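You operate a simulated robot arm through the tools that you are given. There is no shell and no other tool. Be economical: measure what you need, move in short steps, check, and stop when the job is done.

Carry out the task below with a simulated robot arm. There is one attempt and no reset: what you move stays moved.

TASK
Put the wheat block in the brass frame and set both knobs as it says.
Fine: the block that lay in the frame stays on the cabinet.

It is judged by the outcome, as a careful person would: the job done as asked, and still so three seconds after it is handed in. It fails if anything else is knocked over, pushed out of place, dropped, spilled or broken.

THE ROBOT
A 6-joint arm with a two-finger parallel gripper, fixed in place. Base frame: the origin is at the foot of the arm, x ahead of it, y to its left, z up; the work surface is at about z = 0. Lengths are in m, angles in degrees, forces in N, time in s.
With the tool pointing down near the work surface it reaches from about 0.14 to 0.58 m from the base axis. Its first joint turns from -66.0 to 66.0 degrees. Payload 2.1 kg.
Tool frame: the origin (TCP) lies between the finger pads and is the grasp point; the fingertips stand 0.03 m ahead of it; z points along the fingers, y is the line along which they close. The gripper opens to 0.094 m. The fingers are 0.028 m wide and 0.01 m thick; the gripper's body (0.05 by 0.096 m) begins 0.055 m behind the TCP.
Orientation is that of the tool frame in the base frame, as a unit quaternion [w, x, y, z]. With the fingers straight down and closing along the base's y, the tool's x points along the base's -x, its y along +y and its z along -z.

THE INTERFACE
- The arm moves only by the tool arm_command. Its argument "deltas" is a list of rows, each a list of 3 entries, a list of its own where there are three numbers: the shift along the tool's x, y, z in units of 25 mm (1.0 is 25 mm), then the turn, a rotation vector about the tool's x, y, z in units of 5 degrees (1.0 is 5 degrees), then the gripper command, from -1 (shut) to 1 (fully open), values between in proportion. In form: [[[tx, ty, tz], [rx, ry, rz], gripper], ...]. A call has 1 to 8 rows; each row shifts and turns the commanded pose from where the row before left it, along the tool's axes as they then stand. A call with a number of a shift or a turn outside -1 to 1 is refused whole. A row lasts 0.2 s, in which the tool goes at most 0.05 m and 8.6 degrees; a call with a longer step from one row to the next is refused whole, and so is a gripper value outside its range. A pose out of reach is approached as far as the arm can. The call stops where the force on the tool passes 40 N (or 10 N more than at its start, if that is more) or the arm is blocked; 0.2 s more then pass. The fingers move at their own pace (about 0.072 m/s each) and stop on an object; they squeeze with about 42 N. The grip force told is the motor's: it shows also when the fingers shut on nothing. Time passes only in rows, and 0.2 s behind the last, so rows that do not move let the fingers close. It gives the time, the measured TCP pose, the force on the tool (base axes), the opening and the grip force at its end, in the units of the frame above (readings bear some noise), and new pictures: "views" is both (left out), scene, wrist or none.
- Cameras (640 x 400 px; columns grow to the right, rows downward): "scene" is fixed at [0.0269, -0.3614, 0.4769]; the picture's right is [0.95, -0.32, 0.00], its down [-0.20, -0.60, -0.77] and it looks along [0.25, 0.73, -0.63] (base axes); focal length 214 px, centre (320, 200). "wrist" rides on the gripper at [-0.037, 0, -0.058] in the tool frame; the picture's right is [0.00, -1.00, 0.00], its down [0.97, 0.00, -0.24] and it looks along [0.24, 0.00, 0.97] (tool axes); focal length 218 px, centre (320, 200).
- probe_pixels(camera, pixels): there is no depth. For up to 12 entries [column, row, z] of the newest picture of that camera ("zoom" is the newest enlarged one), the place [x, y] in the base frame at which the ray of that pixel passes the height z, good to about 0.002 m. No time passes.
- close_up(camera, box): a new picture of the part [left, top, right, bottom] of that camera's present view, enlarged. No time passes.
- sign_off(): hands the job in; it is judged then, once.

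Work in short steps. Measure before you move; look again where a grasp or a placing could have gone wrong, and mend it. You have 80 turns and 120 pictures in all, the two below and enlarged ones among them. Open the gripper and draw the arm clear of the work before you hand the job in, unless the task says otherwise; then end with one line.

The tools are called after "Request:" by a JSON object that holds its "api" and its "payload". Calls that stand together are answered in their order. arm_command: Moves the arm, as the interface text tells. Its arguments: {"type":"object","properties":{"deltas":{"type":"array"},"views":{"type":"string","enum":["both","scene","wrist","none"]}},"required":["deltas"]} The other tools are called the same way: probe_pixels (camera, pixels) gives the place at which the rays of pixels pass given heights; close_up (camera, box) takes an enlarged picture of a part of a camera's view; sign_off () hands the job in.

At the start:

```text
clock: 0.0
eef_pos: [0.2728, 0.2349, 0.383]
tcp_rot: [0.001, 0.0, 1.0, 0.001]
ft_force: [-0.2, 0.2, 0.3]
finger_gap: 0.0938
grasp_force: 0.1
```

scene: 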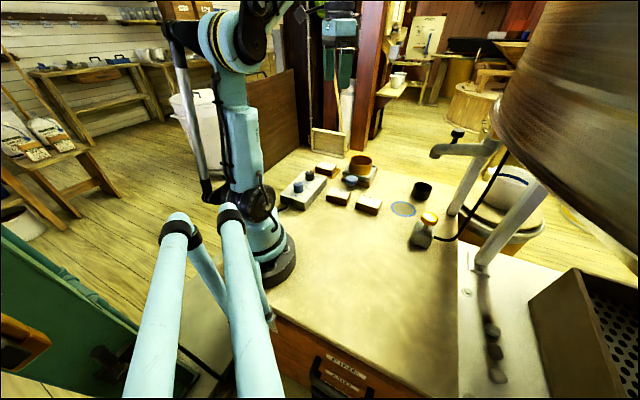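
wrist: 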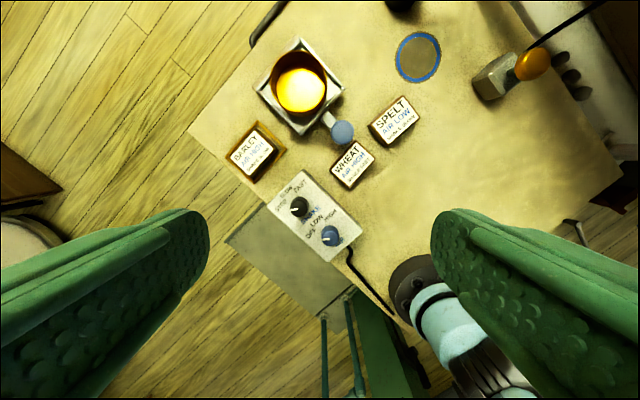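

The wrist view shows three blocks (barley in the brass frame about (256,150), wheat (352,165), spelt (395,120)) and a panel with two knobs about (300,207) and (330,236). I enlarge to read the labels.

Request:
{"api": "close_up", "payload": {"camera": "wrist", "box": [220, 100, 380, 200]}}

Request:
{"api": "close_up", "payload": {"camera": "wrist", "box": [250, 160, 370, 270]}}

Request:
{"api": "close_up", "payload": {"camera": "scene", "box": [270, 145, 450, 255]}}

```text
4.00 times, centred on (300, 150) of wrist
```

zoom: 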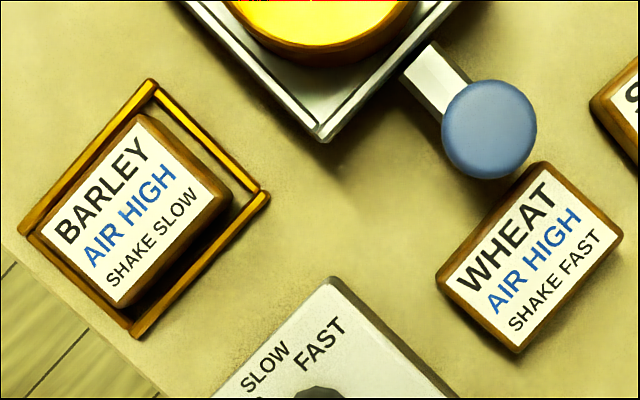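

```text
3.64 times, centred on (310, 215) of wrist
```

zoom: 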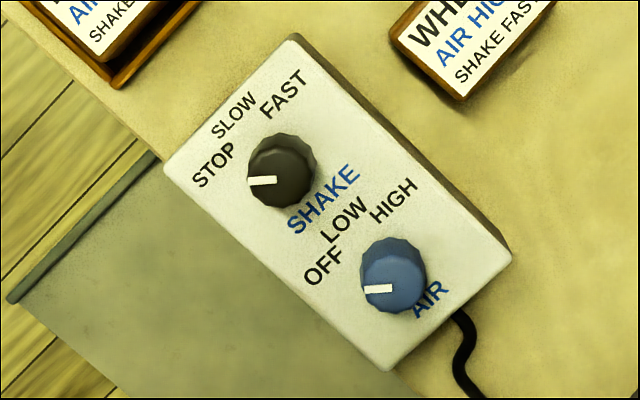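

```text
3.56 times, centred on (360, 200) of scene
```

zoom: 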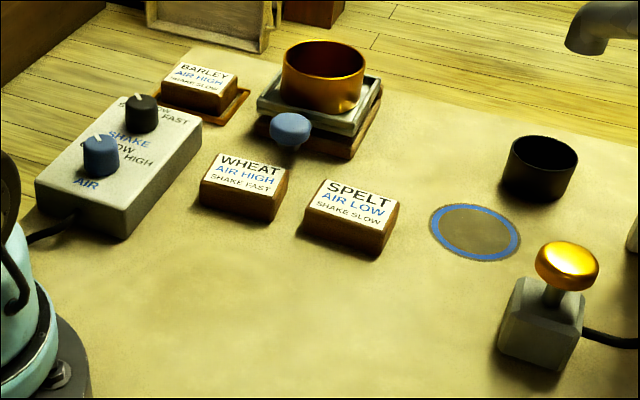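

Wheat reads AIR HIGH, SHAKE FAST. I measure blocks, frame and knobs from both cameras.

Request:
{"api": "probe_pixels", "payload": {"camera": "zoom", "pixels": [[270, 222, 0], [199, 206, 0], [272, 196, 0.02], [272, 196, 0.025], [272, 196, 0.03], [202, 181, 0.025], [98, 140, 0.07], [98, 140, 0.06], [141, 100, 0.06], [141, 100, 0.07], [123, 240, 0], [125, 212, 0.03]]}}

Request:
{"api": "probe_pixels", "payload": {"camera": "wrist", "pixels": [[329.5, 168, 0.025], [355, 140.5, 0.025], [375.5, 159, 0.025], [350, 186, 0.025], [300, 207, 0.065], [330.5, 235, 0.065], [254, 128, 0.025], [278, 150, 0.025], [249, 176, 0.025], [226, 155, 0.025], [257.5, 120, 0.006], [287, 150, 0.006]]}}

Request:
{"api": "close_up", "payload": {"camera": "scene", "box": [275, 155, 355, 215]}}

```text
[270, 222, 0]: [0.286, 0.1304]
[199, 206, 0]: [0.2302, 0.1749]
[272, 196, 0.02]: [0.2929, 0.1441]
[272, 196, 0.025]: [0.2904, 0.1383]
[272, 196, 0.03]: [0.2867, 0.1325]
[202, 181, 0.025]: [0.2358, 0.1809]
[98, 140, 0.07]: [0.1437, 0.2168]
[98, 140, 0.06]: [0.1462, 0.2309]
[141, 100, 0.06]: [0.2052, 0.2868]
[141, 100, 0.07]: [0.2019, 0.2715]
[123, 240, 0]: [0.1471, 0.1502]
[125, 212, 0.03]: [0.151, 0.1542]
```

```text
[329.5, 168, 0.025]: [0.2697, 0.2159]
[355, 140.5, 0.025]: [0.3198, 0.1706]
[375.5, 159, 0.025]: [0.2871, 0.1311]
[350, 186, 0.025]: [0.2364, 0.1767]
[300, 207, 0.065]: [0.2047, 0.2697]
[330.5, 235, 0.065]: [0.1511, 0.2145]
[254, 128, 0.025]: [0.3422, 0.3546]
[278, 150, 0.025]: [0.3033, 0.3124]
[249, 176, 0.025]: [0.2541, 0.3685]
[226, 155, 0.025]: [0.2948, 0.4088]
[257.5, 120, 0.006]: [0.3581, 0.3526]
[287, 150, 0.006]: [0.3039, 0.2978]
```

```text
6.67 times, centred on (315, 185) of scene
```

zoom: 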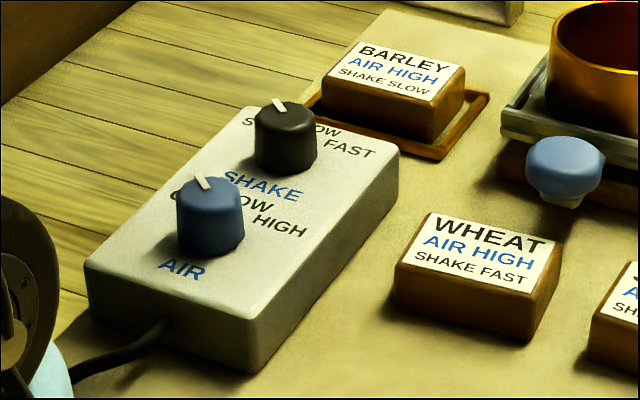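

Block heights come out near 0.028 m; wheat is centred near (0.278, 0.174), barley near (0.298, 0.36). I move over the frame and start turning the tool to the block's axes.

Request:
{"api": "arm_command", "payload": {"deltas": [[[-0.2, 1, 0.8], [0, 0, 0], 1], [[-0.2, 1, 0.8], [0, 0, 0], 1], [[-0.2, 1, 0.8], [0, 0, 0], 1], [[-0.2, 1, 0.8], [0, 0, 0], 1], [[-0.2, 1, 0.8], [0, 0, 0], 1], [[0, 0, 0], [0, 0, 1], 1], [[0, 0, 0], [0, 0, 1], 1], [[0, 0, 0], [0, 0, 1], 1]], "views": "none"}}

Request:
{"api": "arm_command", "payload": {"deltas": [[[0, 0, 0], [0, 0, 1], 1], [[0, 0, 0], [0, 0, 1], 1], [[0, 0, 0], [0, 0, 1], 1], [[0, 0, 0], [0, 0, 1], 1], [[0, 0, 0], [0, 0, 1], 1], [[0, 0, 0], [0, 0, 0], 1]], "views": "wrist"}}

```text
clock: 1.8
eef_pos: [0.298, 0.3596, 0.2824]
tcp_rot: [0.001, 0.131, 0.991, 0.001]
ft_force: [-0.2, -0.1, -0.5]
finger_gap: 0.0938
grasp_force: 0.0
```

```text
clock: 3.2
eef_pos: [0.2975, 0.3613, 0.282]
tcp_rot: [0.001, 0.343, 0.939, 0.001]
ft_force: [0.3, -0.5, -0.2]
finger_gap: 0.0942
grasp_force: 0.0
```

wrist: 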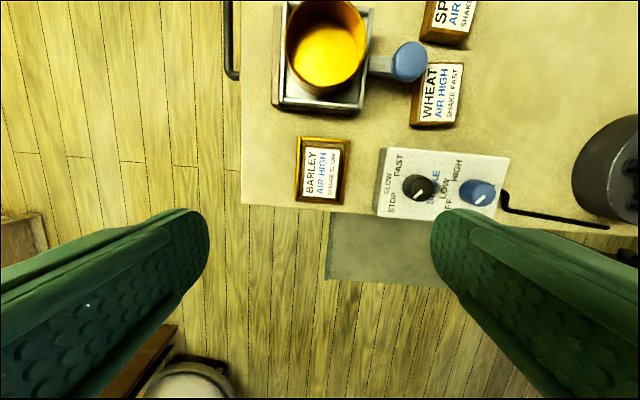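

The view is now aligned with the frame at (322,170). I enlarge it to measure the frame and barley block.

Request:
{"api": "close_up", "payload": {"camera": "wrist", "box": [278, 125, 374, 215]}}

Request:
{"api": "close_up", "payload": {"camera": "wrist", "box": [370, 130, 514, 230]}}

```text
4.44 times, centred on (326, 170) of wrist
```

zoom: 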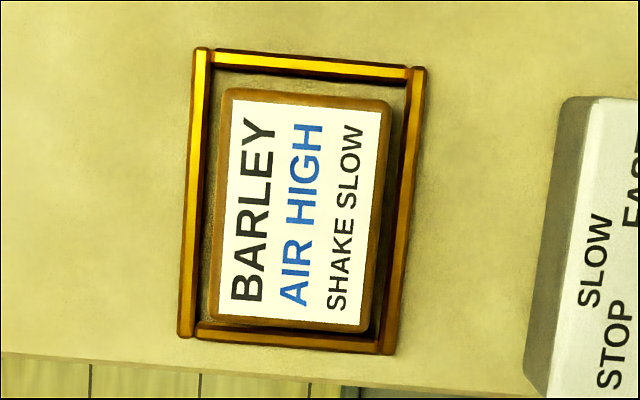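

```text
4.00 times, centred on (442, 180) of wrist
```

zoom: 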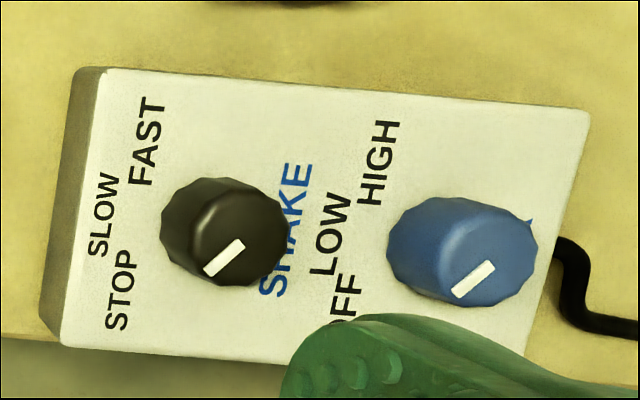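

Request:
{"api": "probe_pixels", "payload": {"camera": "wrist", "pixels": [[305.3, 145.3, 0.03], [341.8, 148.2, 0.03], [336.8, 199.3, 0.03], [301.7, 196.3, 0.03], [299.5, 135.8, 0.006], [350, 140, 0.006], [341.3, 204.9, 0.006], [294.5, 200.8, 0.006], [304.5, 187, 0.0]]}}

Request:
{"api": "probe_pixels", "payload": {"camera": "zoom", "pixels": [[206, 268, 0.06], [457, 291, 0.06], [232, 225, 0.06], [478, 245, 0.06]]}}

```text
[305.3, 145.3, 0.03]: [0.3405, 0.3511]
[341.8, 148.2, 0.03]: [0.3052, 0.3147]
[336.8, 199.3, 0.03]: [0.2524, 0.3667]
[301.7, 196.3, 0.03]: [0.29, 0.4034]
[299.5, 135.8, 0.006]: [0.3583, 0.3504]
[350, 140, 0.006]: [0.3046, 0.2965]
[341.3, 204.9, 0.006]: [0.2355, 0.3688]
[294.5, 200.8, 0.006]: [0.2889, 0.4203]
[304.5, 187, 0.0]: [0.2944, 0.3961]
```

```text
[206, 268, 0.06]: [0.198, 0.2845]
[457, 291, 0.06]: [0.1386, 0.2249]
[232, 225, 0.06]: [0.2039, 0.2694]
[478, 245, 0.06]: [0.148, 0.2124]
```

Barley block centre is (0.297, 0.359), aligned 4.5° further; frame centre is practically the same. I turn that much, centre, and descend partway.

Request:
{"api": "arm_command", "payload": {"deltas": [[[0, 0, 0], [0, 0, 0.9], 1], [[-0.05, -0.08, 1], [0, 0, 0], 1], [[0, 0, 1], [0, 0, 0], 1], [[0, 0, 1], [0, 0, 0], 1], [[0, 0, 1], [0, 0, 0], 1], [[0, 0, 1], [0, 0, 0], 1], [[0, 0, 1], [0, 0, 0], 1], [[0, 0, 1], [0, 0, 0], 1]], "views": "both"}}

```text
clock: 5.0
eef_pos: [0.2977, 0.358, 0.1052]
tcp_rot: [0.001, 0.378, 0.926, 0.001]
ft_force: [0.9, 0.3, -0.5]
finger_gap: 0.0939
grasp_force: 0.0
```

scene: 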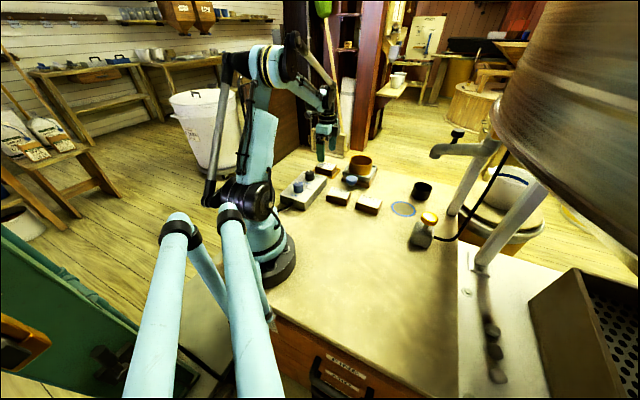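
wrist: 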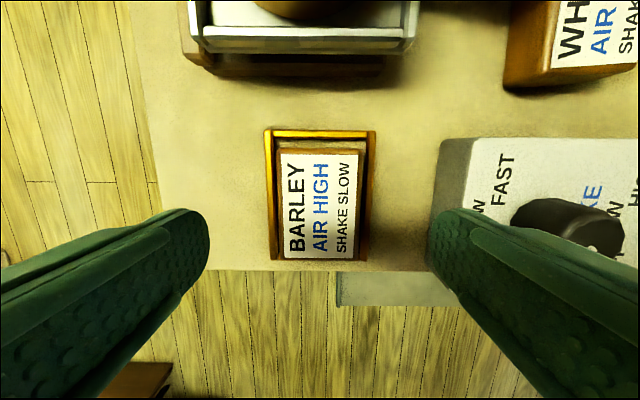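

Block is centred between the fingers (column 318), the panel edge is about 3 cm clear of the right finger. Descend to TCP z≈0.043 and close.

Request:
{"api": "arm_command", "payload": {"deltas": [[[0, 0, 1], [0, 0, 0], 1], [[0, 0, 1], [0, 0, 0], 1], [[0, 0, 0.48], [0, 0, 0], 1], [[0, 0, 0], [0, 0, 0], 1]], "views": "wrist"}}

Request:
{"api": "close_up", "payload": {"camera": "scene", "box": [275, 115, 355, 195]}}

```text
clock: 6.0
eef_pos: [0.2982, 0.3584, 0.044]
tcp_rot: [0.002, 0.379, 0.926, 0.001]
ft_force: [-0.4, -0.2, -0.1]
finger_gap: 0.0942
grasp_force: 0.1
```

wrist: 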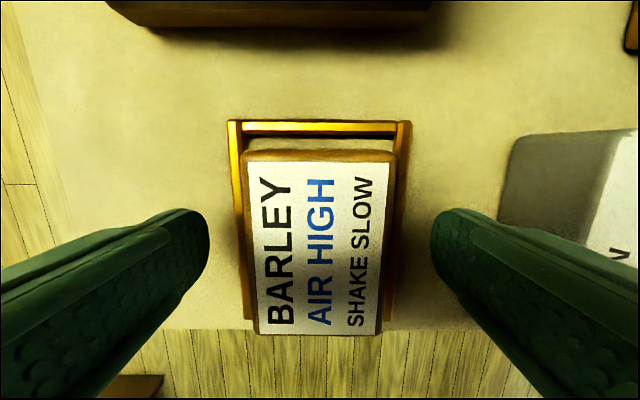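

```text
5.00 times, centred on (315, 155) of scene
```

zoom: 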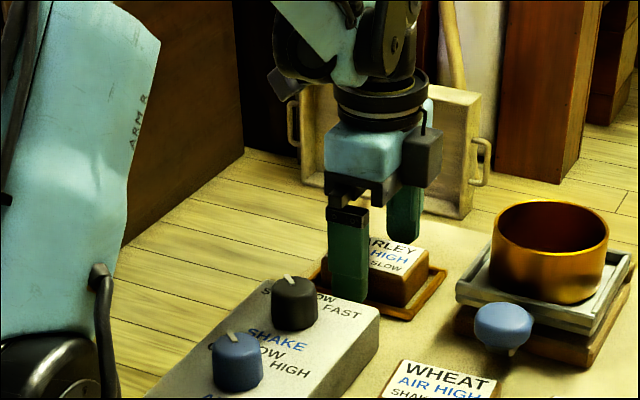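

Fingers straddle the block. Close and settle.

Request:
{"api": "arm_command", "payload": {"deltas": [[[0, 0, 0], [0, 0, 0], -1], [[0, 0, 0], [0, 0, 0], -1], [[0, 0, 0], [0, 0, 0], -1], [[0, 0, 0], [0, 0, 0], -1]], "views": "wrist"}}

```text
clock: 7.0
eef_pos: [0.2985, 0.3587, 0.0454]
tcp_rot: [0.001, 0.378, 0.926, 0.001]
ft_force: [-0.7, -0.1, 0.1]
finger_gap: 0.0532
grasp_force: 42.0
```

wrist: 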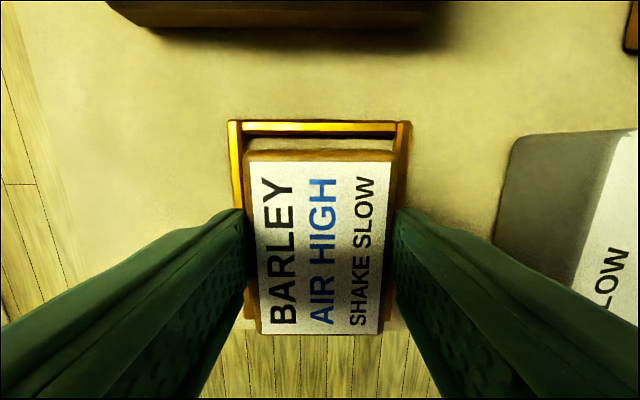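

Gap 0.053 with 42 N: the block is held. Lift it straight up.

Request:
{"api": "arm_command", "payload": {"deltas": [[[0, 0, -0.5], [0, 0, 0], -1], [[0, 0, -1], [0, 0, 0], -1], [[0, 0, -1], [0, 0, 0], -1], [[0, 0, -1], [0, 0, 0], -1], [[0, 0, -1], [0, 0, 0], -1], [[0, 0, 0], [0, 0, 0], -1]], "views": "both"}}

```text
clock: 8.4
eef_pos: [0.2981, 0.358, 0.1601]
tcp_rot: [0.001, 0.379, 0.925, 0.001]
ft_force: [0.0, 0.7, -1.0]
finger_gap: 0.0532
grasp_force: 42.2
```

scene: 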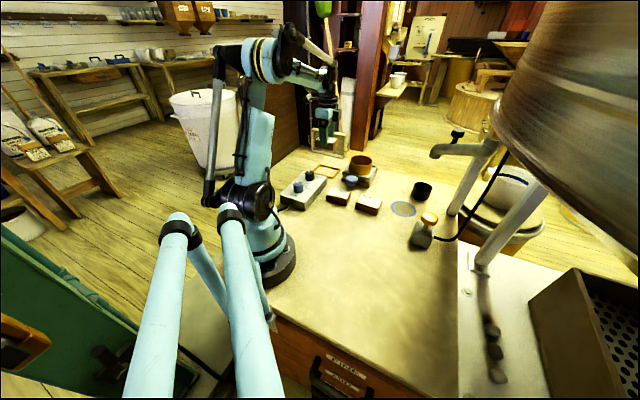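
wrist: 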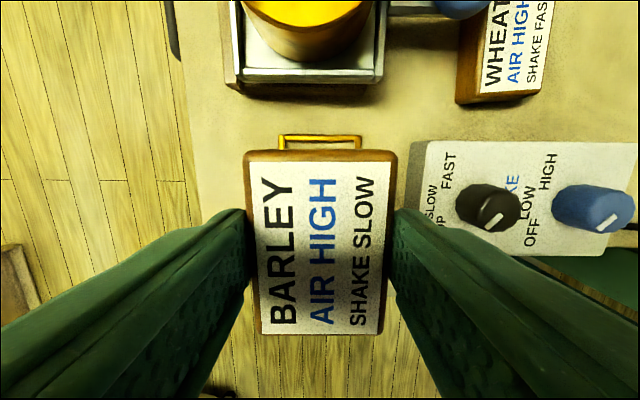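

Block lifted, frame empty at (320,142). Carry the barley toward the free table area near (0.27, -0.01), high above everything.

Request:
{"api": "arm_command", "payload": {"deltas": [[[-0.793, -0.94, 0], [0, 0, 0], -1], [[-0.793, -0.94, 0], [0, 0, 0], -1], [[-0.793, -0.94, 0], [0, 0, 0], -1], [[-0.793, -0.94, 0], [0, 0, 0], -1], [[-0.793, -0.94, 0], [0, 0, 0], -1], [[-0.793, -0.94, 0], [0, 0, 0], -1]], "views": "none"}}

Request:
{"api": "arm_command", "payload": {"deltas": [[[-0.793, -0.94, 0], [0, 0, 0], -1], [[-0.793, -0.94, 0], [0, 0, 0], -1], [[-0.793, -0.94, 0], [0, 0, 0], -1], [[-0.793, -0.94, 0], [0, 0, 0], -1], [[-0.793, -0.94, 0], [0, 0, 0], -1], [[-0.793, -0.94, 0], [0, 0, 0], -1], [[0, 0, 0], [0, 0, 0], -1]], "views": "both"}}

```text
clock: 9.8
eef_pos: [0.2826, 0.1736, 0.1574]
tcp_rot: [0.001, 0.379, 0.926, 0.001]
ft_force: [0.9, 0.1, -0.8]
finger_gap: 0.053
grasp_force: 41.6
```

```text
clock: 11.4
eef_pos: [0.2699, -0.0091, 0.1585]
tcp_rot: [0.001, 0.379, 0.926, 0.001]
ft_force: [0.5, -0.4, -1.2]
finger_gap: 0.0527
grasp_force: 42.2
```

scene: 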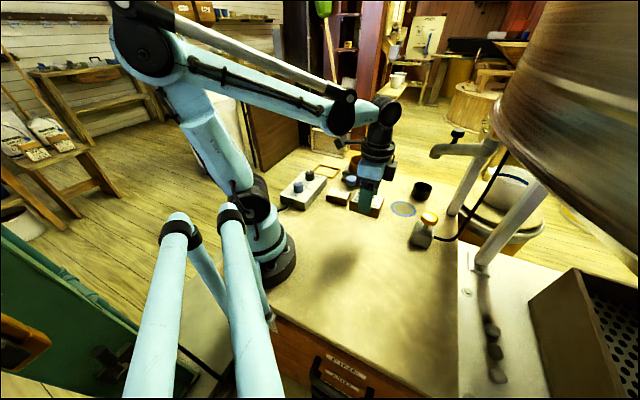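
wrist: 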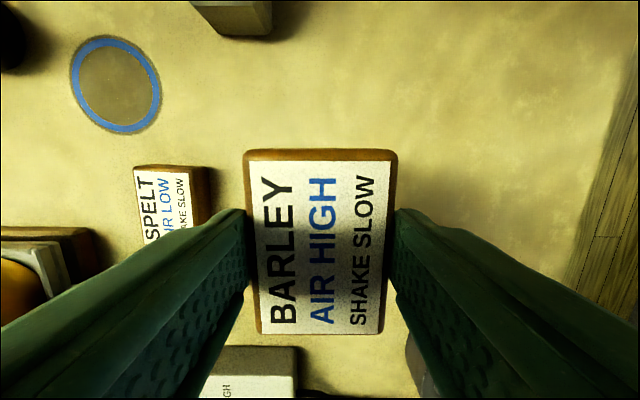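

The spot below is free (spelt at (165,200) is well left). Lower.

Request:
{"api": "arm_command", "payload": {"deltas": [[[0, 0, 1], [0, 0, 0], -1], [[0, 0, 1], [0, 0, 0], -1], [[0, 0, 1], [0, 0, 0], -1], [[0, 0, 1], [0, 0, 0], -1], [[0, 0, 0.3], [0, 0, 0], -1], [[0, 0, 0], [0, 0, 0], -1]], "views": "scene"}}

Request:
{"api": "close_up", "payload": {"camera": "scene", "box": [310, 170, 430, 250]}}

```text
clock: 12.8
eef_pos: [0.2691, -0.0106, 0.0494]
tcp_rot: [0.001, 0.379, 0.925, 0.0]
ft_force: [-0.2, 0.4, -1.1]
finger_gap: 0.0528
grasp_force: 42.8
```

scene: 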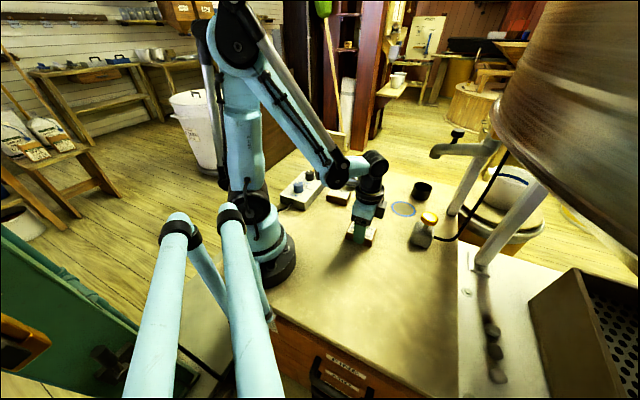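

```text
5.00 times, centred on (370, 210) of scene
```

zoom: 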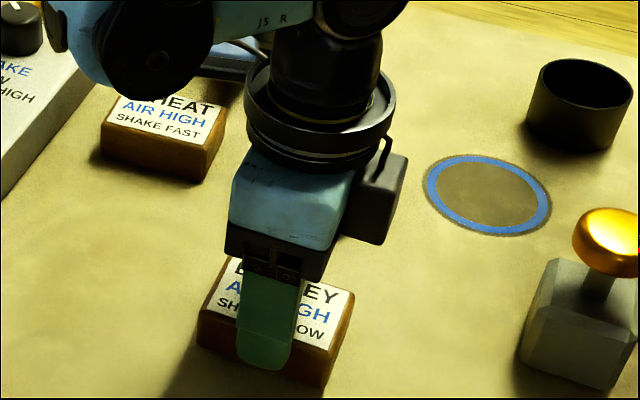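

Still about 5 mm high; lower in 2.5 mm steps watching force.

Request:
{"api": "arm_command", "payload": {"deltas": [[[0, 0, 0.1], [0, 0, 0], -1], [[0, 0, 0.08], [0, 0, 0], -1], [[0, 0, 0], [0, 0, 0], -1]], "views": "none"}}

```text
clock: 13.6
eef_pos: [0.2692, -0.0092, 0.0438]
tcp_rot: [0.002, 0.378, 0.926, 0.001]
ft_force: [-0.3, -0.1, 0.0]
finger_gap: 0.0528
grasp_force: 42.5
```

Request:
{"api": "arm_command", "payload": {"deltas": [[[0, 0, 0.06], [0, 0, 0], -1], [[0, 0, 0], [0, 0, 0], -1]], "views": "none"}}

```text
clock: 14.2
eef_pos: [0.2698, -0.0108, 0.0434]
tcp_rot: [0.0, 0.379, 0.925, 0.001]
ft_force: [-4.8, -0.2, 32.0]
finger_gap: 0.0529
grasp_force: 41.8
```

Contact (32 N up). Ease back 1 mm, open and rise.

Request:
{"api": "arm_command", "payload": {"deltas": [[[0, 0, -0.05], [0, 0, 0], -1], [[0, 0, 0], [0, 0, 0], 0.8], [[0, 0, 0], [0, 0, 0], 0.8], [[0, 0, 0], [0, 0, 0], 0.8], [[0, 0, -1], [0, 0, 0], 0.8], [[0, 0, -1], [0, 0, 0], 1], [[0, 0, -1], [0, 0, 0], 1], [[0, 0, -1], [0, 0, 0], 1]], "views": "wrist"}}

```text
clock: 16.0
eef_pos: [0.2702, -0.0096, 0.1454]
tcp_rot: [0.001, 0.378, 0.926, 0.001]
ft_force: [0.4, 0.1, 0.0]
finger_gap: 0.0941
grasp_force: 0.1
```

wrist: 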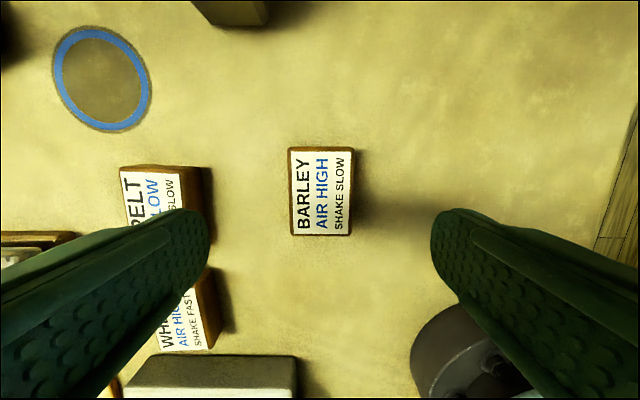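

Barley sits flat and free. Move above the wheat block at (0.278, 0.174).

Request:
{"api": "arm_command", "payload": {"deltas": [[[0.82, 0.91, -0.3], [0, 0, 0], 1], [[0.82, 0.91, -0.3], [0, 0, 0], 1], [[0.82, 0.91, -0.3], [0, 0, 0], 1], [[0.82, 0.91, -0.3], [0, 0, 0], 1], [[0.82, 0.91, -0.3], [0, 0, 0], 1], [[0.82, 0.91, -0.3], [0, 0, 0], 1], [[0, 0, 0], [0, 0, 0], 1]], "views": "wrist"}}

Request:
{"api": "close_up", "payload": {"camera": "wrist", "box": [240, 80, 400, 220]}}

Request:
{"api": "close_up", "payload": {"camera": "scene", "box": [300, 140, 400, 220]}}

```text
clock: 17.6
eef_pos: [0.2759, 0.1743, 0.19]
tcp_rot: [0.001, 0.378, 0.926, 0.002]
ft_force: [0.1, 0.9, -0.3]
finger_gap: 0.0942
grasp_force: 0.0
```

wrist: 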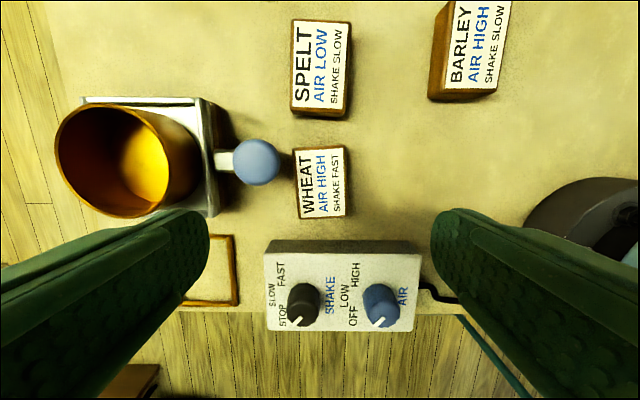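

```text
2.86 times, centred on (320, 150) of wrist
```

zoom: 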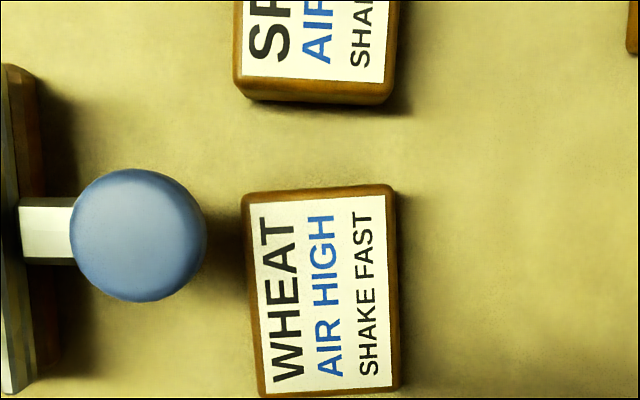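

```text
5.00 times, centred on (350, 180) of scene
```

zoom: 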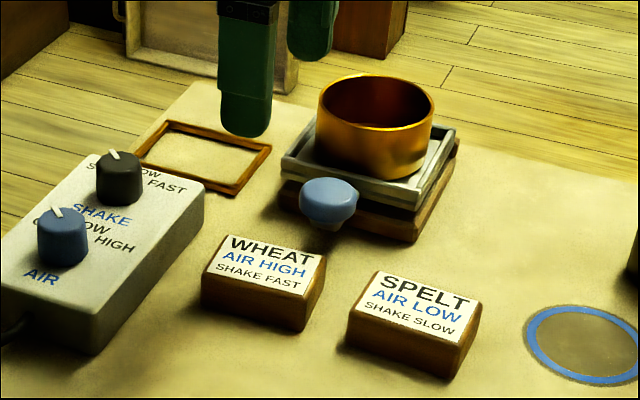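

Wheat is tilted about 3° the other way; the blue handle ball is close on its left. Measure wheat corners and the ball.

Request:
{"api": "probe_pixels", "payload": {"camera": "wrist", "pixels": [[293.3, 149, 0.028], [345, 145.5, 0.028], [346, 215, 0.028], [300, 218, 0.028], [256, 162, 0.05], [279.5, 162, 0.05], [256, 186, 0.05], [256, 162, 0.04], [256, 162, 0.06]]}}

Request:
{"api": "probe_pixels", "payload": {"camera": "zoom", "pixels": [[328, 200, 0.04], [328, 200, 0.05], [328, 200, 0.06], [305, 310, 0.015], [137, 184, 0.0], [168, 121, 0.005], [272, 146, 0.005], [233, 195, 0.005], [135, 155, 0.005]]}}

```text
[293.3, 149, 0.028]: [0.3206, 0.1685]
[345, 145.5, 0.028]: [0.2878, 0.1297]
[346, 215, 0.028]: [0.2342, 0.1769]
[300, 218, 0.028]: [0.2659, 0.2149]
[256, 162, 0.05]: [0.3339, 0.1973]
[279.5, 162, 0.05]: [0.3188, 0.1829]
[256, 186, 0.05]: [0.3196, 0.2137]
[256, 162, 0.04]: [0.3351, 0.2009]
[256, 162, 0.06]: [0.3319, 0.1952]
```

```text
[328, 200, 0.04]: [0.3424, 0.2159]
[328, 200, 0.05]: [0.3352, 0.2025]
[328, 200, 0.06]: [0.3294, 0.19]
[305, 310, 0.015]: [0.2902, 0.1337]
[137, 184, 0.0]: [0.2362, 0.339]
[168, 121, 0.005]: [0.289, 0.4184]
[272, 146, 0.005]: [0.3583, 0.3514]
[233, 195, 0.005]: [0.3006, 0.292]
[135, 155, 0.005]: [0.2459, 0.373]
```

Ball centre is about (0.333, 0.198), radius 0.021, so I'll grip wheat with a reduced opening (0.066), shifted 14 mm along its length away from the ball. Turn -3.6°, shift, descend partway.

Request:
{"api": "arm_command", "payload": {"deltas": [[[0, 0, 0], [0, 0, -0.72], 0.4], [[0.48, -0.02, 0], [0, 0, 0], 0.4], [[0, 0, 1], [0, 0, 0], 0.4], [[0, 0, 1], [0, 0, 0], 0.4], [[0, 0, 1], [0, 0, 0], 0.4], [[0, 0, 0.3], [0, 0, 0], 0.4], [[0, 0, 0], [0, 0, 0], 0.4]], "views": "wrist"}}

Request:
{"api": "close_up", "payload": {"camera": "scene", "box": [300, 140, 400, 220]}}

```text
clock: 19.2
eef_pos: [0.2682, 0.1818, 0.1058]
tcp_rot: [0.001, 0.349, 0.937, 0.0]
ft_force: [0.5, 0.5, -0.4]
finger_gap: 0.0659
grasp_force: 0.1
```

wrist: 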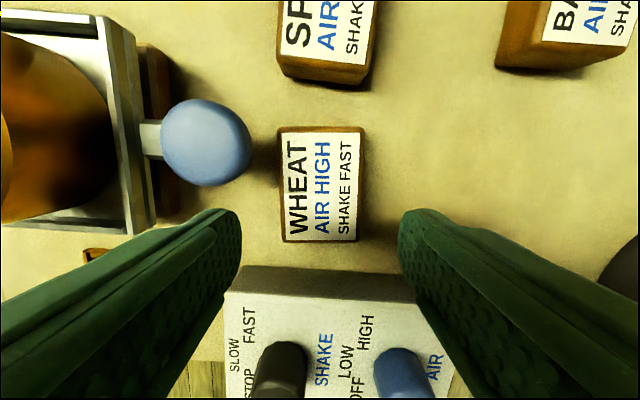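

```text
5.00 times, centred on (350, 180) of scene
```

zoom: 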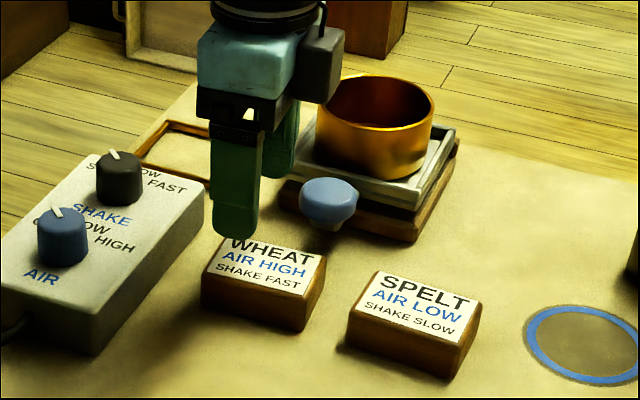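

Aligned (block centred at column 320) and the ball clears the left finger. Descend to grasp height.

Request:
{"api": "arm_command", "payload": {"deltas": [[[0, 0, 1], [0, 0, 0], 0.4], [[0, 0, 0.8], [0, 0, 0], 0.4], [[0, 0, 0.7], [0, 0, 0], 0.4], [[0, 0, 0], [0, 0, 0], 0.4]], "views": "wrist"}}

Request:
{"api": "close_up", "payload": {"camera": "scene", "box": [300, 140, 400, 220]}}

```text
clock: 20.2
eef_pos: [0.2678, 0.1819, 0.0439]
tcp_rot: [0.001, 0.35, 0.937, 0.001]
ft_force: [0.5, 0.1, -0.5]
finger_gap: 0.0658
grasp_force: 0.1
```

wrist: 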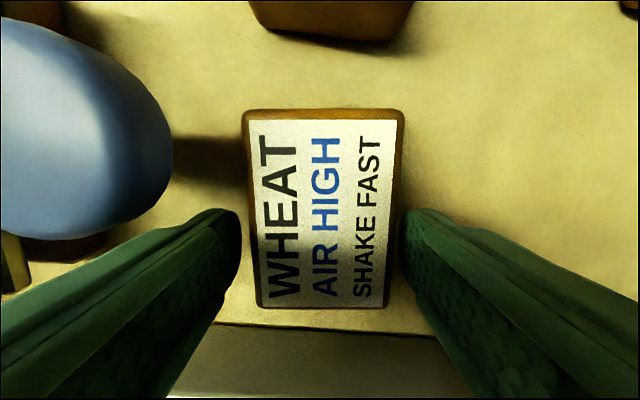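

```text
5.00 times, centred on (350, 180) of scene
```

zoom: 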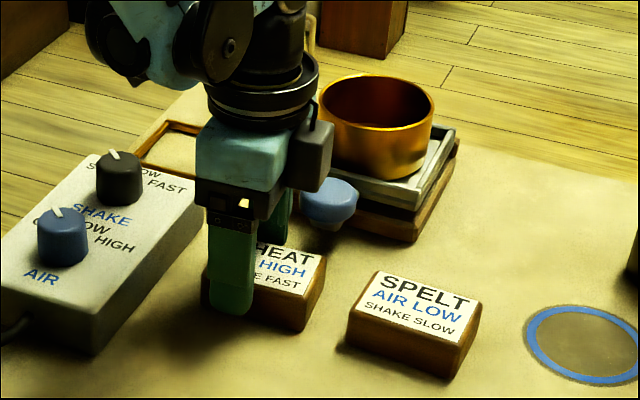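

Good. Close and then lift straight up a little.

Request:
{"api": "arm_command", "payload": {"deltas": [[[0, 0, 0], [0, 0, 0], -1], [[0, 0, 0], [0, 0, 0], -1], [[0, 0, 0], [0, 0, 0], -1], [[0, 0, -0.4], [0, 0, 0], -1], [[0, 0, -0.6], [0, 0, 0], -1]], "views": "wrist"}}

```text
clock: 21.4
eef_pos: [0.2698, 0.1823, 0.0705]
tcp_rot: [0.001, 0.35, 0.937, 0.0]
ft_force: [-0.6, 0.1, -0.4]
finger_gap: 0.0528
grasp_force: 42.1
```

wrist: 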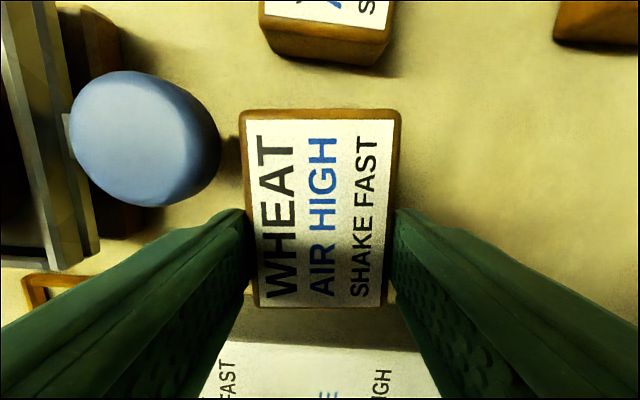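

Wheat is held (gap 0.053). Lift higher, turn +4.8° to the frame's axes, and begin moving toward the frame.

Request:
{"api": "arm_command", "payload": {"deltas": [[[0, 0, -1], [0, 0, 0], -1], [[0, 0, -1], [0, 0, 0], -1], [[0, 0, -1], [0, 0, 0], -1], [[0, 0, -0.8], [0, 0, 0], -1], [[0, 0, 0], [0, 0, 0.96], -1]], "views": "none"}}

Request:
{"api": "arm_command", "payload": {"deltas": [[[0.8, 0.95, 0], [0, 0, 0], -1], [[0.8, 0.95, 0], [0, 0, 0], -1], [[0.8, 0.95, 0], [0, 0, 0], -1], [[0.8, 0.95, 0], [0, 0, 0], -1], [[0.8, 0.95, 0], [0, 0, 0], -1], [[0.8, 0.95, 0], [0, 0, 0], -1], [[0, 0, 0], [0, 0, 0], -1]], "views": "wrist"}}

```text
clock: 22.6
eef_pos: [0.2688, 0.1805, 0.1654]
tcp_rot: [0.001, 0.389, 0.921, 0.002]
ft_force: [1.1, 0.3, -0.6]
finger_gap: 0.0526
grasp_force: 42.0
```

```text
clock: 24.2
eef_pos: [0.2873, 0.3678, 0.1648]
tcp_rot: [0.001, 0.388, 0.922, 0.0]
ft_force: [0.0, 0.4, -1.1]
finger_gap: 0.053
grasp_force: 42.3
```

wrist: 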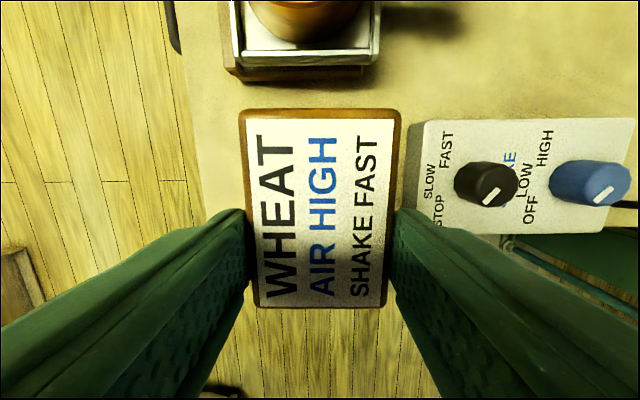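

Descend to just above the frame and check.

Request:
{"api": "arm_command", "payload": {"deltas": [[[0, 0.03, 1], [0, 0, 0], -1], [[0, 0, 1], [0, 0, 0], -1], [[0, 0, 1], [0, 0, 0], -1], [[0, 0, 0.9], [0, 0, 0], -1], [[0, 0, 0], [0, 0, 0], -1]], "views": "wrist"}}

Request:
{"api": "close_up", "payload": {"camera": "scene", "box": [285, 115, 365, 195]}}

```text
clock: 25.4
eef_pos: [0.2863, 0.3688, 0.0683]
tcp_rot: [0.001, 0.388, 0.922, 0.001]
ft_force: [0.3, -0.5, -0.3]
finger_gap: 0.0528
grasp_force: 41.8
```

wrist: 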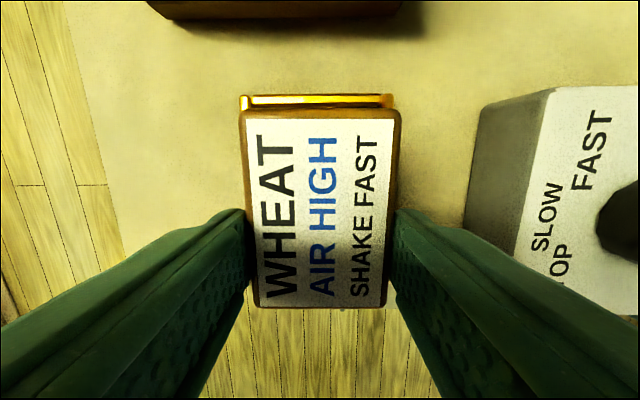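

```text
5.00 times, centred on (325, 155) of scene
```

zoom: 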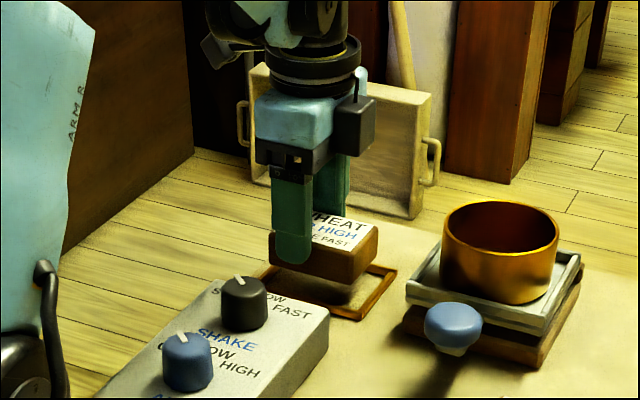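

Request:
{"api": "probe_pixels", "payload": {"camera": "wrist", "pixels": [[241, 96, 0.006], [393, 95, 0.006], [241, 112, 0.053], [400, 112, 0.053], [254, 307, 0.053], [386, 307, 0.053]]}}

```text
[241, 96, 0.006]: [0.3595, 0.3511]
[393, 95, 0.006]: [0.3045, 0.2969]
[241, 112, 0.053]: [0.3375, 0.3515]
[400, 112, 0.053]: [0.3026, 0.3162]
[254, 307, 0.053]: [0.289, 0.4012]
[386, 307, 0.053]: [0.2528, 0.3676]
```

Block sits within 2 mm of the frame centre; nudge it and lower.

Request:
{"api": "arm_command", "payload": {"deltas": [[[-0.08, 0.05, 0], [0, 0, 0], -1], [[0, 0, 0.5], [0, 0, 0], -1], [[0, 0, 0.35], [0, 0, 0], -1], [[0, 0, 0.08], [0, 0, 0], -1], [[0, 0, 0], [0, 0, 0], -1]], "views": "wrist"}}

Request:
{"api": "close_up", "payload": {"camera": "scene", "box": [285, 115, 365, 195]}}

```text
clock: 26.6
eef_pos: [0.29, 0.367, 0.0445]
tcp_rot: [0.001, 0.388, 0.921, 0.002]
ft_force: [0.1, -0.4, -1.0]
finger_gap: 0.0534
grasp_force: 42.4
```

wrist: 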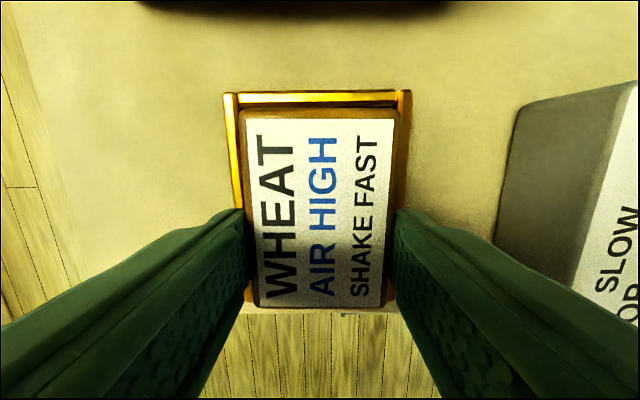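

```text
5.00 times, centred on (325, 155) of scene
```

zoom: 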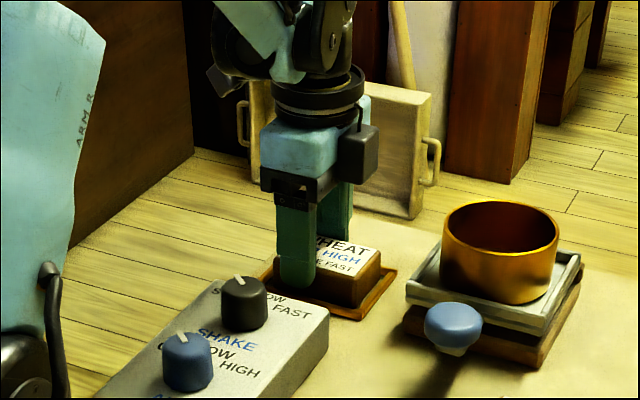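

Request:
{"api": "probe_pixels", "payload": {"camera": "wrist", "pixels": [[225, 94, 0.006], [411, 90, 0.006], [241, 111, 0.029], [400, 111, 0.029], [254, 307, 0.029], [386, 307, 0.029], [320, 106, 0.004], [409, 200, 0.006], [229, 190, 0.006]]}}

```text
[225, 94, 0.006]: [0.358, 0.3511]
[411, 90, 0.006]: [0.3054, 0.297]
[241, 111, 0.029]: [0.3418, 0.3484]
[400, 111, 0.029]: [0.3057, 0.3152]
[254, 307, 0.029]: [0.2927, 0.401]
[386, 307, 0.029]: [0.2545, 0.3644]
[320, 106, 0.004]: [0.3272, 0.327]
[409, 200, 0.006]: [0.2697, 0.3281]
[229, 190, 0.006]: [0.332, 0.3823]
```

Block end sits ~5 mm inside the far rim; nudge back 1.5 mm, lower to contact.

Request:
{"api": "arm_command", "payload": {"deltas": [[[0.06, 0, 0.04], [0, 0, 0], -1], [[0, 0, 0.04], [0, 0, 0], -1], [[0, 0, 0], [0, 0, 0], -1]], "views": "none"}}

```text
clock: 27.4
eef_pos: [0.289, 0.3666, 0.043]
tcp_rot: [0.001, 0.389, 0.921, 0.0]
ft_force: [2.8, -7.9, 31.9]
finger_gap: 0.0532
grasp_force: 42.1
```

Contact at the table height. Ease off and release, rise.

Request:
{"api": "arm_command", "payload": {"deltas": [[[0, 0, -0.05], [0, 0, 0], -1], [[0, 0, 0], [0, 0, 0], 0.6], [[0, 0, 0], [0, 0, 0], 0.6], [[0, 0, 0], [0, 0, 0], 0.6], [[0, 0, -1], [0, 0, 0], 0.6], [[0, 0, -1], [0, 0, 0], 0.6], [[0, 0, -1], [0, 0, 0], 0.6], [[0, 0, -1], [0, 0, 0], 0.6]], "views": "wrist"}}

Request:
{"api": "close_up", "payload": {"camera": "scene", "box": [285, 135, 365, 195]}}

Request:
{"api": "close_up", "payload": {"camera": "wrist", "box": [250, 100, 390, 240]}}

```text
clock: 29.2
eef_pos: [0.2879, 0.3693, 0.1428]
tcp_rot: [0.002, 0.388, 0.922, 0.002]
ft_force: [1.0, -0.4, -0.2]
finger_gap: 0.075
grasp_force: 0.1
```

wrist: 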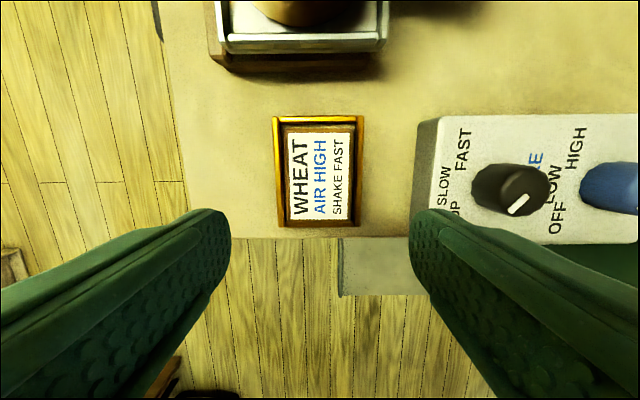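

```text
6.67 times, centred on (325, 165) of scene
```

zoom: 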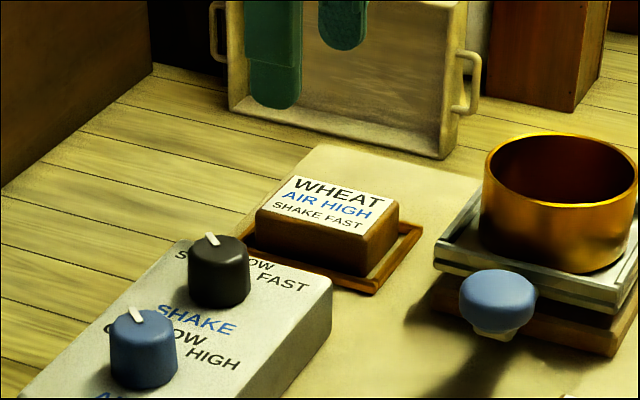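

```text
2.86 times, centred on (320, 170) of wrist
```

zoom: 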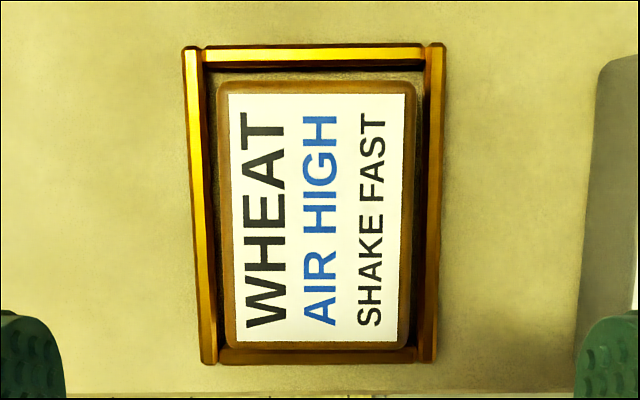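

Wheat lies flat inside the frame. Now move above the knob panel for a near-vertical look.

Request:
{"api": "arm_command", "payload": {"deltas": [[[-0.058, -0.957, -0.33], [0, 0, 0], 0.6], [[-0.058, -0.957, -0.33], [0, 0, 0], 0.6], [[-0.058, -0.957, -0.33], [0, 0, 0], 0.6], [[-0.058, -0.957, -0.33], [0, 0, 0], 0.6], [[-0.058, -0.957, -0.33], [0, 0, 0], 0.6], [[-0.058, -0.957, -0.33], [0, 0, 0], 0.6], [[-0.058, -0.957, -0.33], [0, 0, 0], 0.6], [[0, 0, 0], [0, 0, 0], 0.6]], "views": "wrist"}}

Request:
{"api": "close_up", "payload": {"camera": "wrist", "box": [240, 110, 400, 210]}}

```text
clock: 31.0
eef_pos: [0.1752, 0.2437, 0.2006]
tcp_rot: [0.001, 0.388, 0.922, 0.002]
ft_force: [-0.1, -0.7, 0.1]
finger_gap: 0.0753
grasp_force: 0.1
```

wrist: 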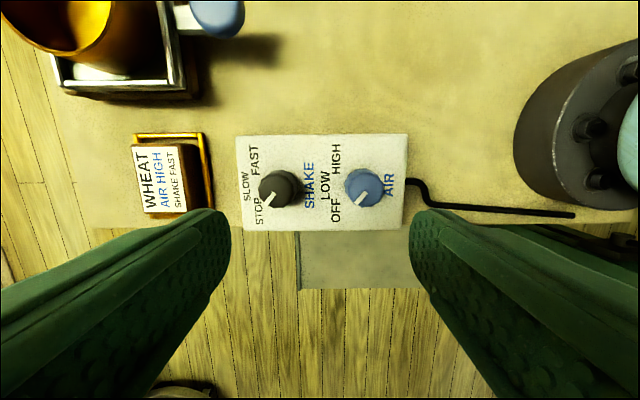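

```text
4.00 times, centred on (320, 160) of wrist
```

zoom: 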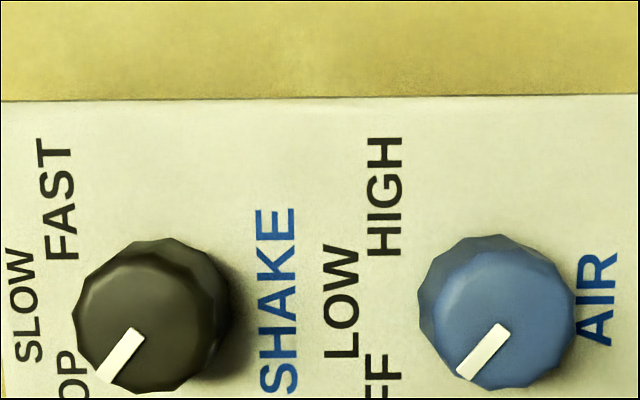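

Pointers are about 50° to the STOP/OFF side of SLOW/LOW; FAST and HIGH lie about 50° to the other side, so each needs ≈100° clockwise. Measure knob positions and heights.

Request:
{"api": "probe_pixels", "payload": {"camera": "zoom", "pixels": [[142, 325, 0.055], [142, 325, 0.065], [496, 322, 0.055], [496, 322, 0.065], [160, 308, 0.035], [490, 308, 0.035], [73, 315, 0.05], [232, 315, 0.05]]}}

Request:
{"api": "close_up", "payload": {"camera": "scene", "box": [270, 160, 340, 215]}}

```text
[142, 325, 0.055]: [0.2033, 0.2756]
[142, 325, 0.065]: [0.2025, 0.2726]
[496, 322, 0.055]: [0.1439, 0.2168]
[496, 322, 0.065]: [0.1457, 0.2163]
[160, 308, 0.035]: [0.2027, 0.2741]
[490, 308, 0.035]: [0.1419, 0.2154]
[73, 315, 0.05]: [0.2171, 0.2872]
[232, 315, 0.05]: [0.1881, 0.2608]
```

```text
7.27 times, centred on (305, 188) of scene
```

zoom: 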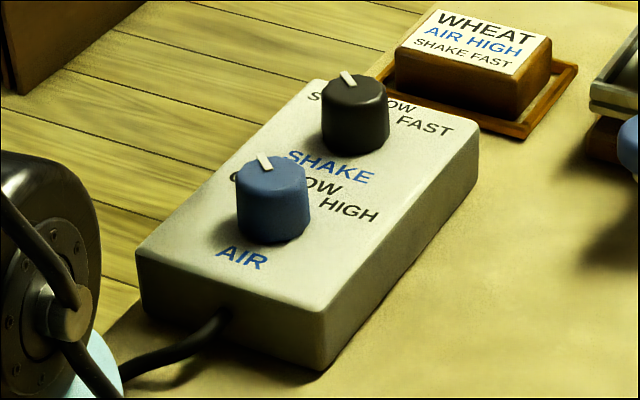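

Request:
{"api": "probe_pixels", "payload": {"camera": "zoom", "pixels": [[322, 370, 0], [325, 312, 0.03], [325, 312, 0.04], [272, 172, 0.055], [272, 172, 0.065], [272, 222, 0.035], [272, 222, 0.045], [355, 90, 0.055], [355, 90, 0.065], [478, 130, 0.035], [480, 178, 0.0]]}}

```text
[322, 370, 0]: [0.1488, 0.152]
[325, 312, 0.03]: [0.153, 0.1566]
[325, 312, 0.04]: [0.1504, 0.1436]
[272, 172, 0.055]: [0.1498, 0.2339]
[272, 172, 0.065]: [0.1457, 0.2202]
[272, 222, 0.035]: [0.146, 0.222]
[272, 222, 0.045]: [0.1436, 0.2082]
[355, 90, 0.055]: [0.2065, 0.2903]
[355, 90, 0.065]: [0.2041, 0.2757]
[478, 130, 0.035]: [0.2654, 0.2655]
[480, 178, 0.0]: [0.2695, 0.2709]
```

Black knob ≈(0.203, 0.274), blue ≈(0.1445, 0.2175), knob tops ≈0.067, panel top ≈0.035. I test in free air that the wrist can turn to the end angle needed (+50° from here).

Request:
{"api": "arm_command", "payload": {"deltas": [[[0, 0, 0], [0, 0, 1], 0.3], [[0, 0, 0], [0, 0, 1], 0.3], [[0, 0, 0], [0, 0, 1], 0.3], [[0, 0, 0], [0, 0, 1], 0.3], [[0, 0, 0], [0, 0, 1], 0.3], [[0, 0, 0], [0, 0, 1], 0.3], [[0, 0, 0], [0, 0, 1], 0.3], [[0, 0, 0], [0, 0, 1], 0.3]], "views": "none"}}

Request:
{"api": "arm_command", "payload": {"deltas": [[[0, 0, 0], [0, 0, 1], 0.3], [[0, 0, 0], [0, 0, 1], 0.3], [[0, 0, 0], [0, 0, 1], 0.3], [[0, 0, 0], [0, 0, 0], 0.3]], "views": "none"}}

```text
clock: 32.8
eef_pos: [0.1756, 0.2427, 0.2014]
tcp_rot: [0.001, 0.681, 0.732, 0.002]
ft_force: [0.0, -0.7, 0.0]
finger_gap: 0.0611
grasp_force: 0.1
```

```text
clock: 33.8
eef_pos: [0.1756, 0.2429, 0.201]
tcp_rot: [0.0, 0.77, 0.638, 0.0]
ft_force: [0.9, 0.0, 0.9]
finger_gap: 0.0613
grasp_force: 0.0
```

Reachable. Turn back 105° to the start angle and go above the black knob.

Request:
{"api": "arm_command", "payload": {"deltas": [[[0, 0, 0], [0, 0, -1], 0.3], [[0, 0, 0], [0, 0, -1], 0.3], [[0, 0, 0], [0, 0, -1], 0.3], [[0, 0, 0], [0, 0, -1], 0.3], [[0, 0, 0], [0, 0, -1], 0.3], [[0, 0, 0], [0, 0, -1], 0.3], [[0, 0, 0], [0, 0, -1], 0.3], [[0, 0, 0], [0, 0, -1], 0.3]], "views": "none"}}

Request:
{"api": "arm_command", "payload": {"deltas": [[[0, 0, 0], [0, 0, -1], 0.3], [[0, 0, 0], [0, 0, -1], 0.3], [[0, 0, 0], [0, 0, -1], 0.3], [[0, 0, 0], [0, 0, -1], 0.3], [[0, 0, 0], [0, 0, -1], 0.3], [[0, 0, 0], [0, 0, -1], 0.3], [[0, 0, 0], [0, 0, -1], 0.3], [[0, 0, 0], [0, 0, -1], 0.3]], "views": "none"}}

Request:
{"api": "arm_command", "payload": {"deltas": [[[0, 0, 0], [0, 0, -1], 0.3], [[0, 0, 0], [0, 0, -1], 0.3], [[0, 0, 0], [0, 0, -1], 0.3], [[0, 0, 0], [0, 0, -1], 0.3], [[0, 0, 0], [0, 0, -1], 0.3], [[-0.6, 0.58, 0], [0, 0, 0], 0.3], [[-0.6, 0.58, 0], [0, 0, 0], 0.3], [[0, 0, 0.5], [0, 0, 0], 0.3]], "views": "wrist"}}

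Request:
{"api": "close_up", "payload": {"camera": "wrist", "box": [260, 120, 380, 240]}}

```text
clock: 35.6
eef_pos: [0.1759, 0.2427, 0.2005]
tcp_rot: [0.001, 0.505, 0.863, 0.001]
ft_force: [0.9, -0.3, 0.9]
finger_gap: 0.0612
grasp_force: 0.1
```

```text
clock: 37.4
eef_pos: [0.1753, 0.2436, 0.2002]
tcp_rot: [0.001, 0.179, 0.984, 0.001]
ft_force: [-0.3, -0.1, 0.0]
finger_gap: 0.0611
grasp_force: 0.1
```

```text
clock: 39.2
eef_pos: [0.2022, 0.2753, 0.1891]
tcp_rot: [0.001, -0.038, 0.999, 0.001]
ft_force: [-0.4, 0.5, 0.0]
finger_gap: 0.0611
grasp_force: 0.0
```

wrist: 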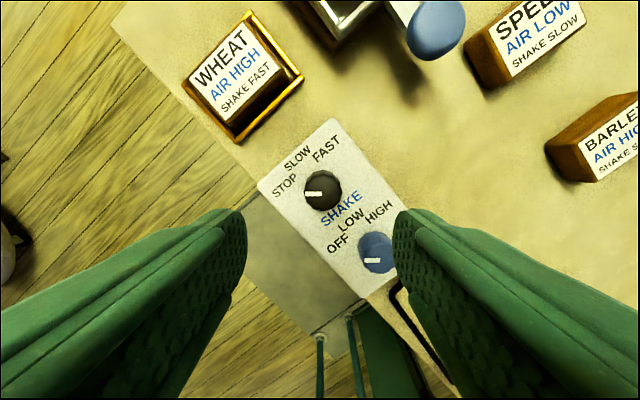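

```text
3.33 times, centred on (320, 180) of wrist
```

zoom: 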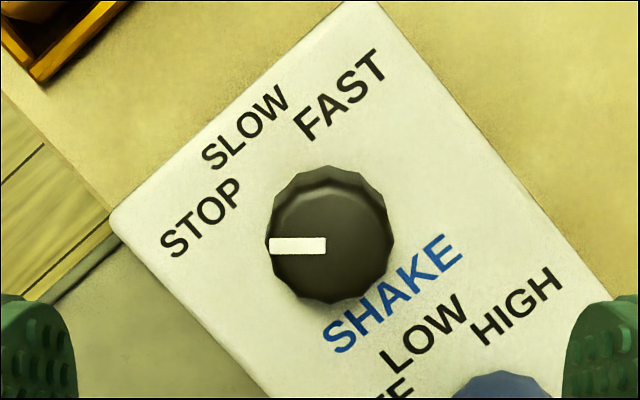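

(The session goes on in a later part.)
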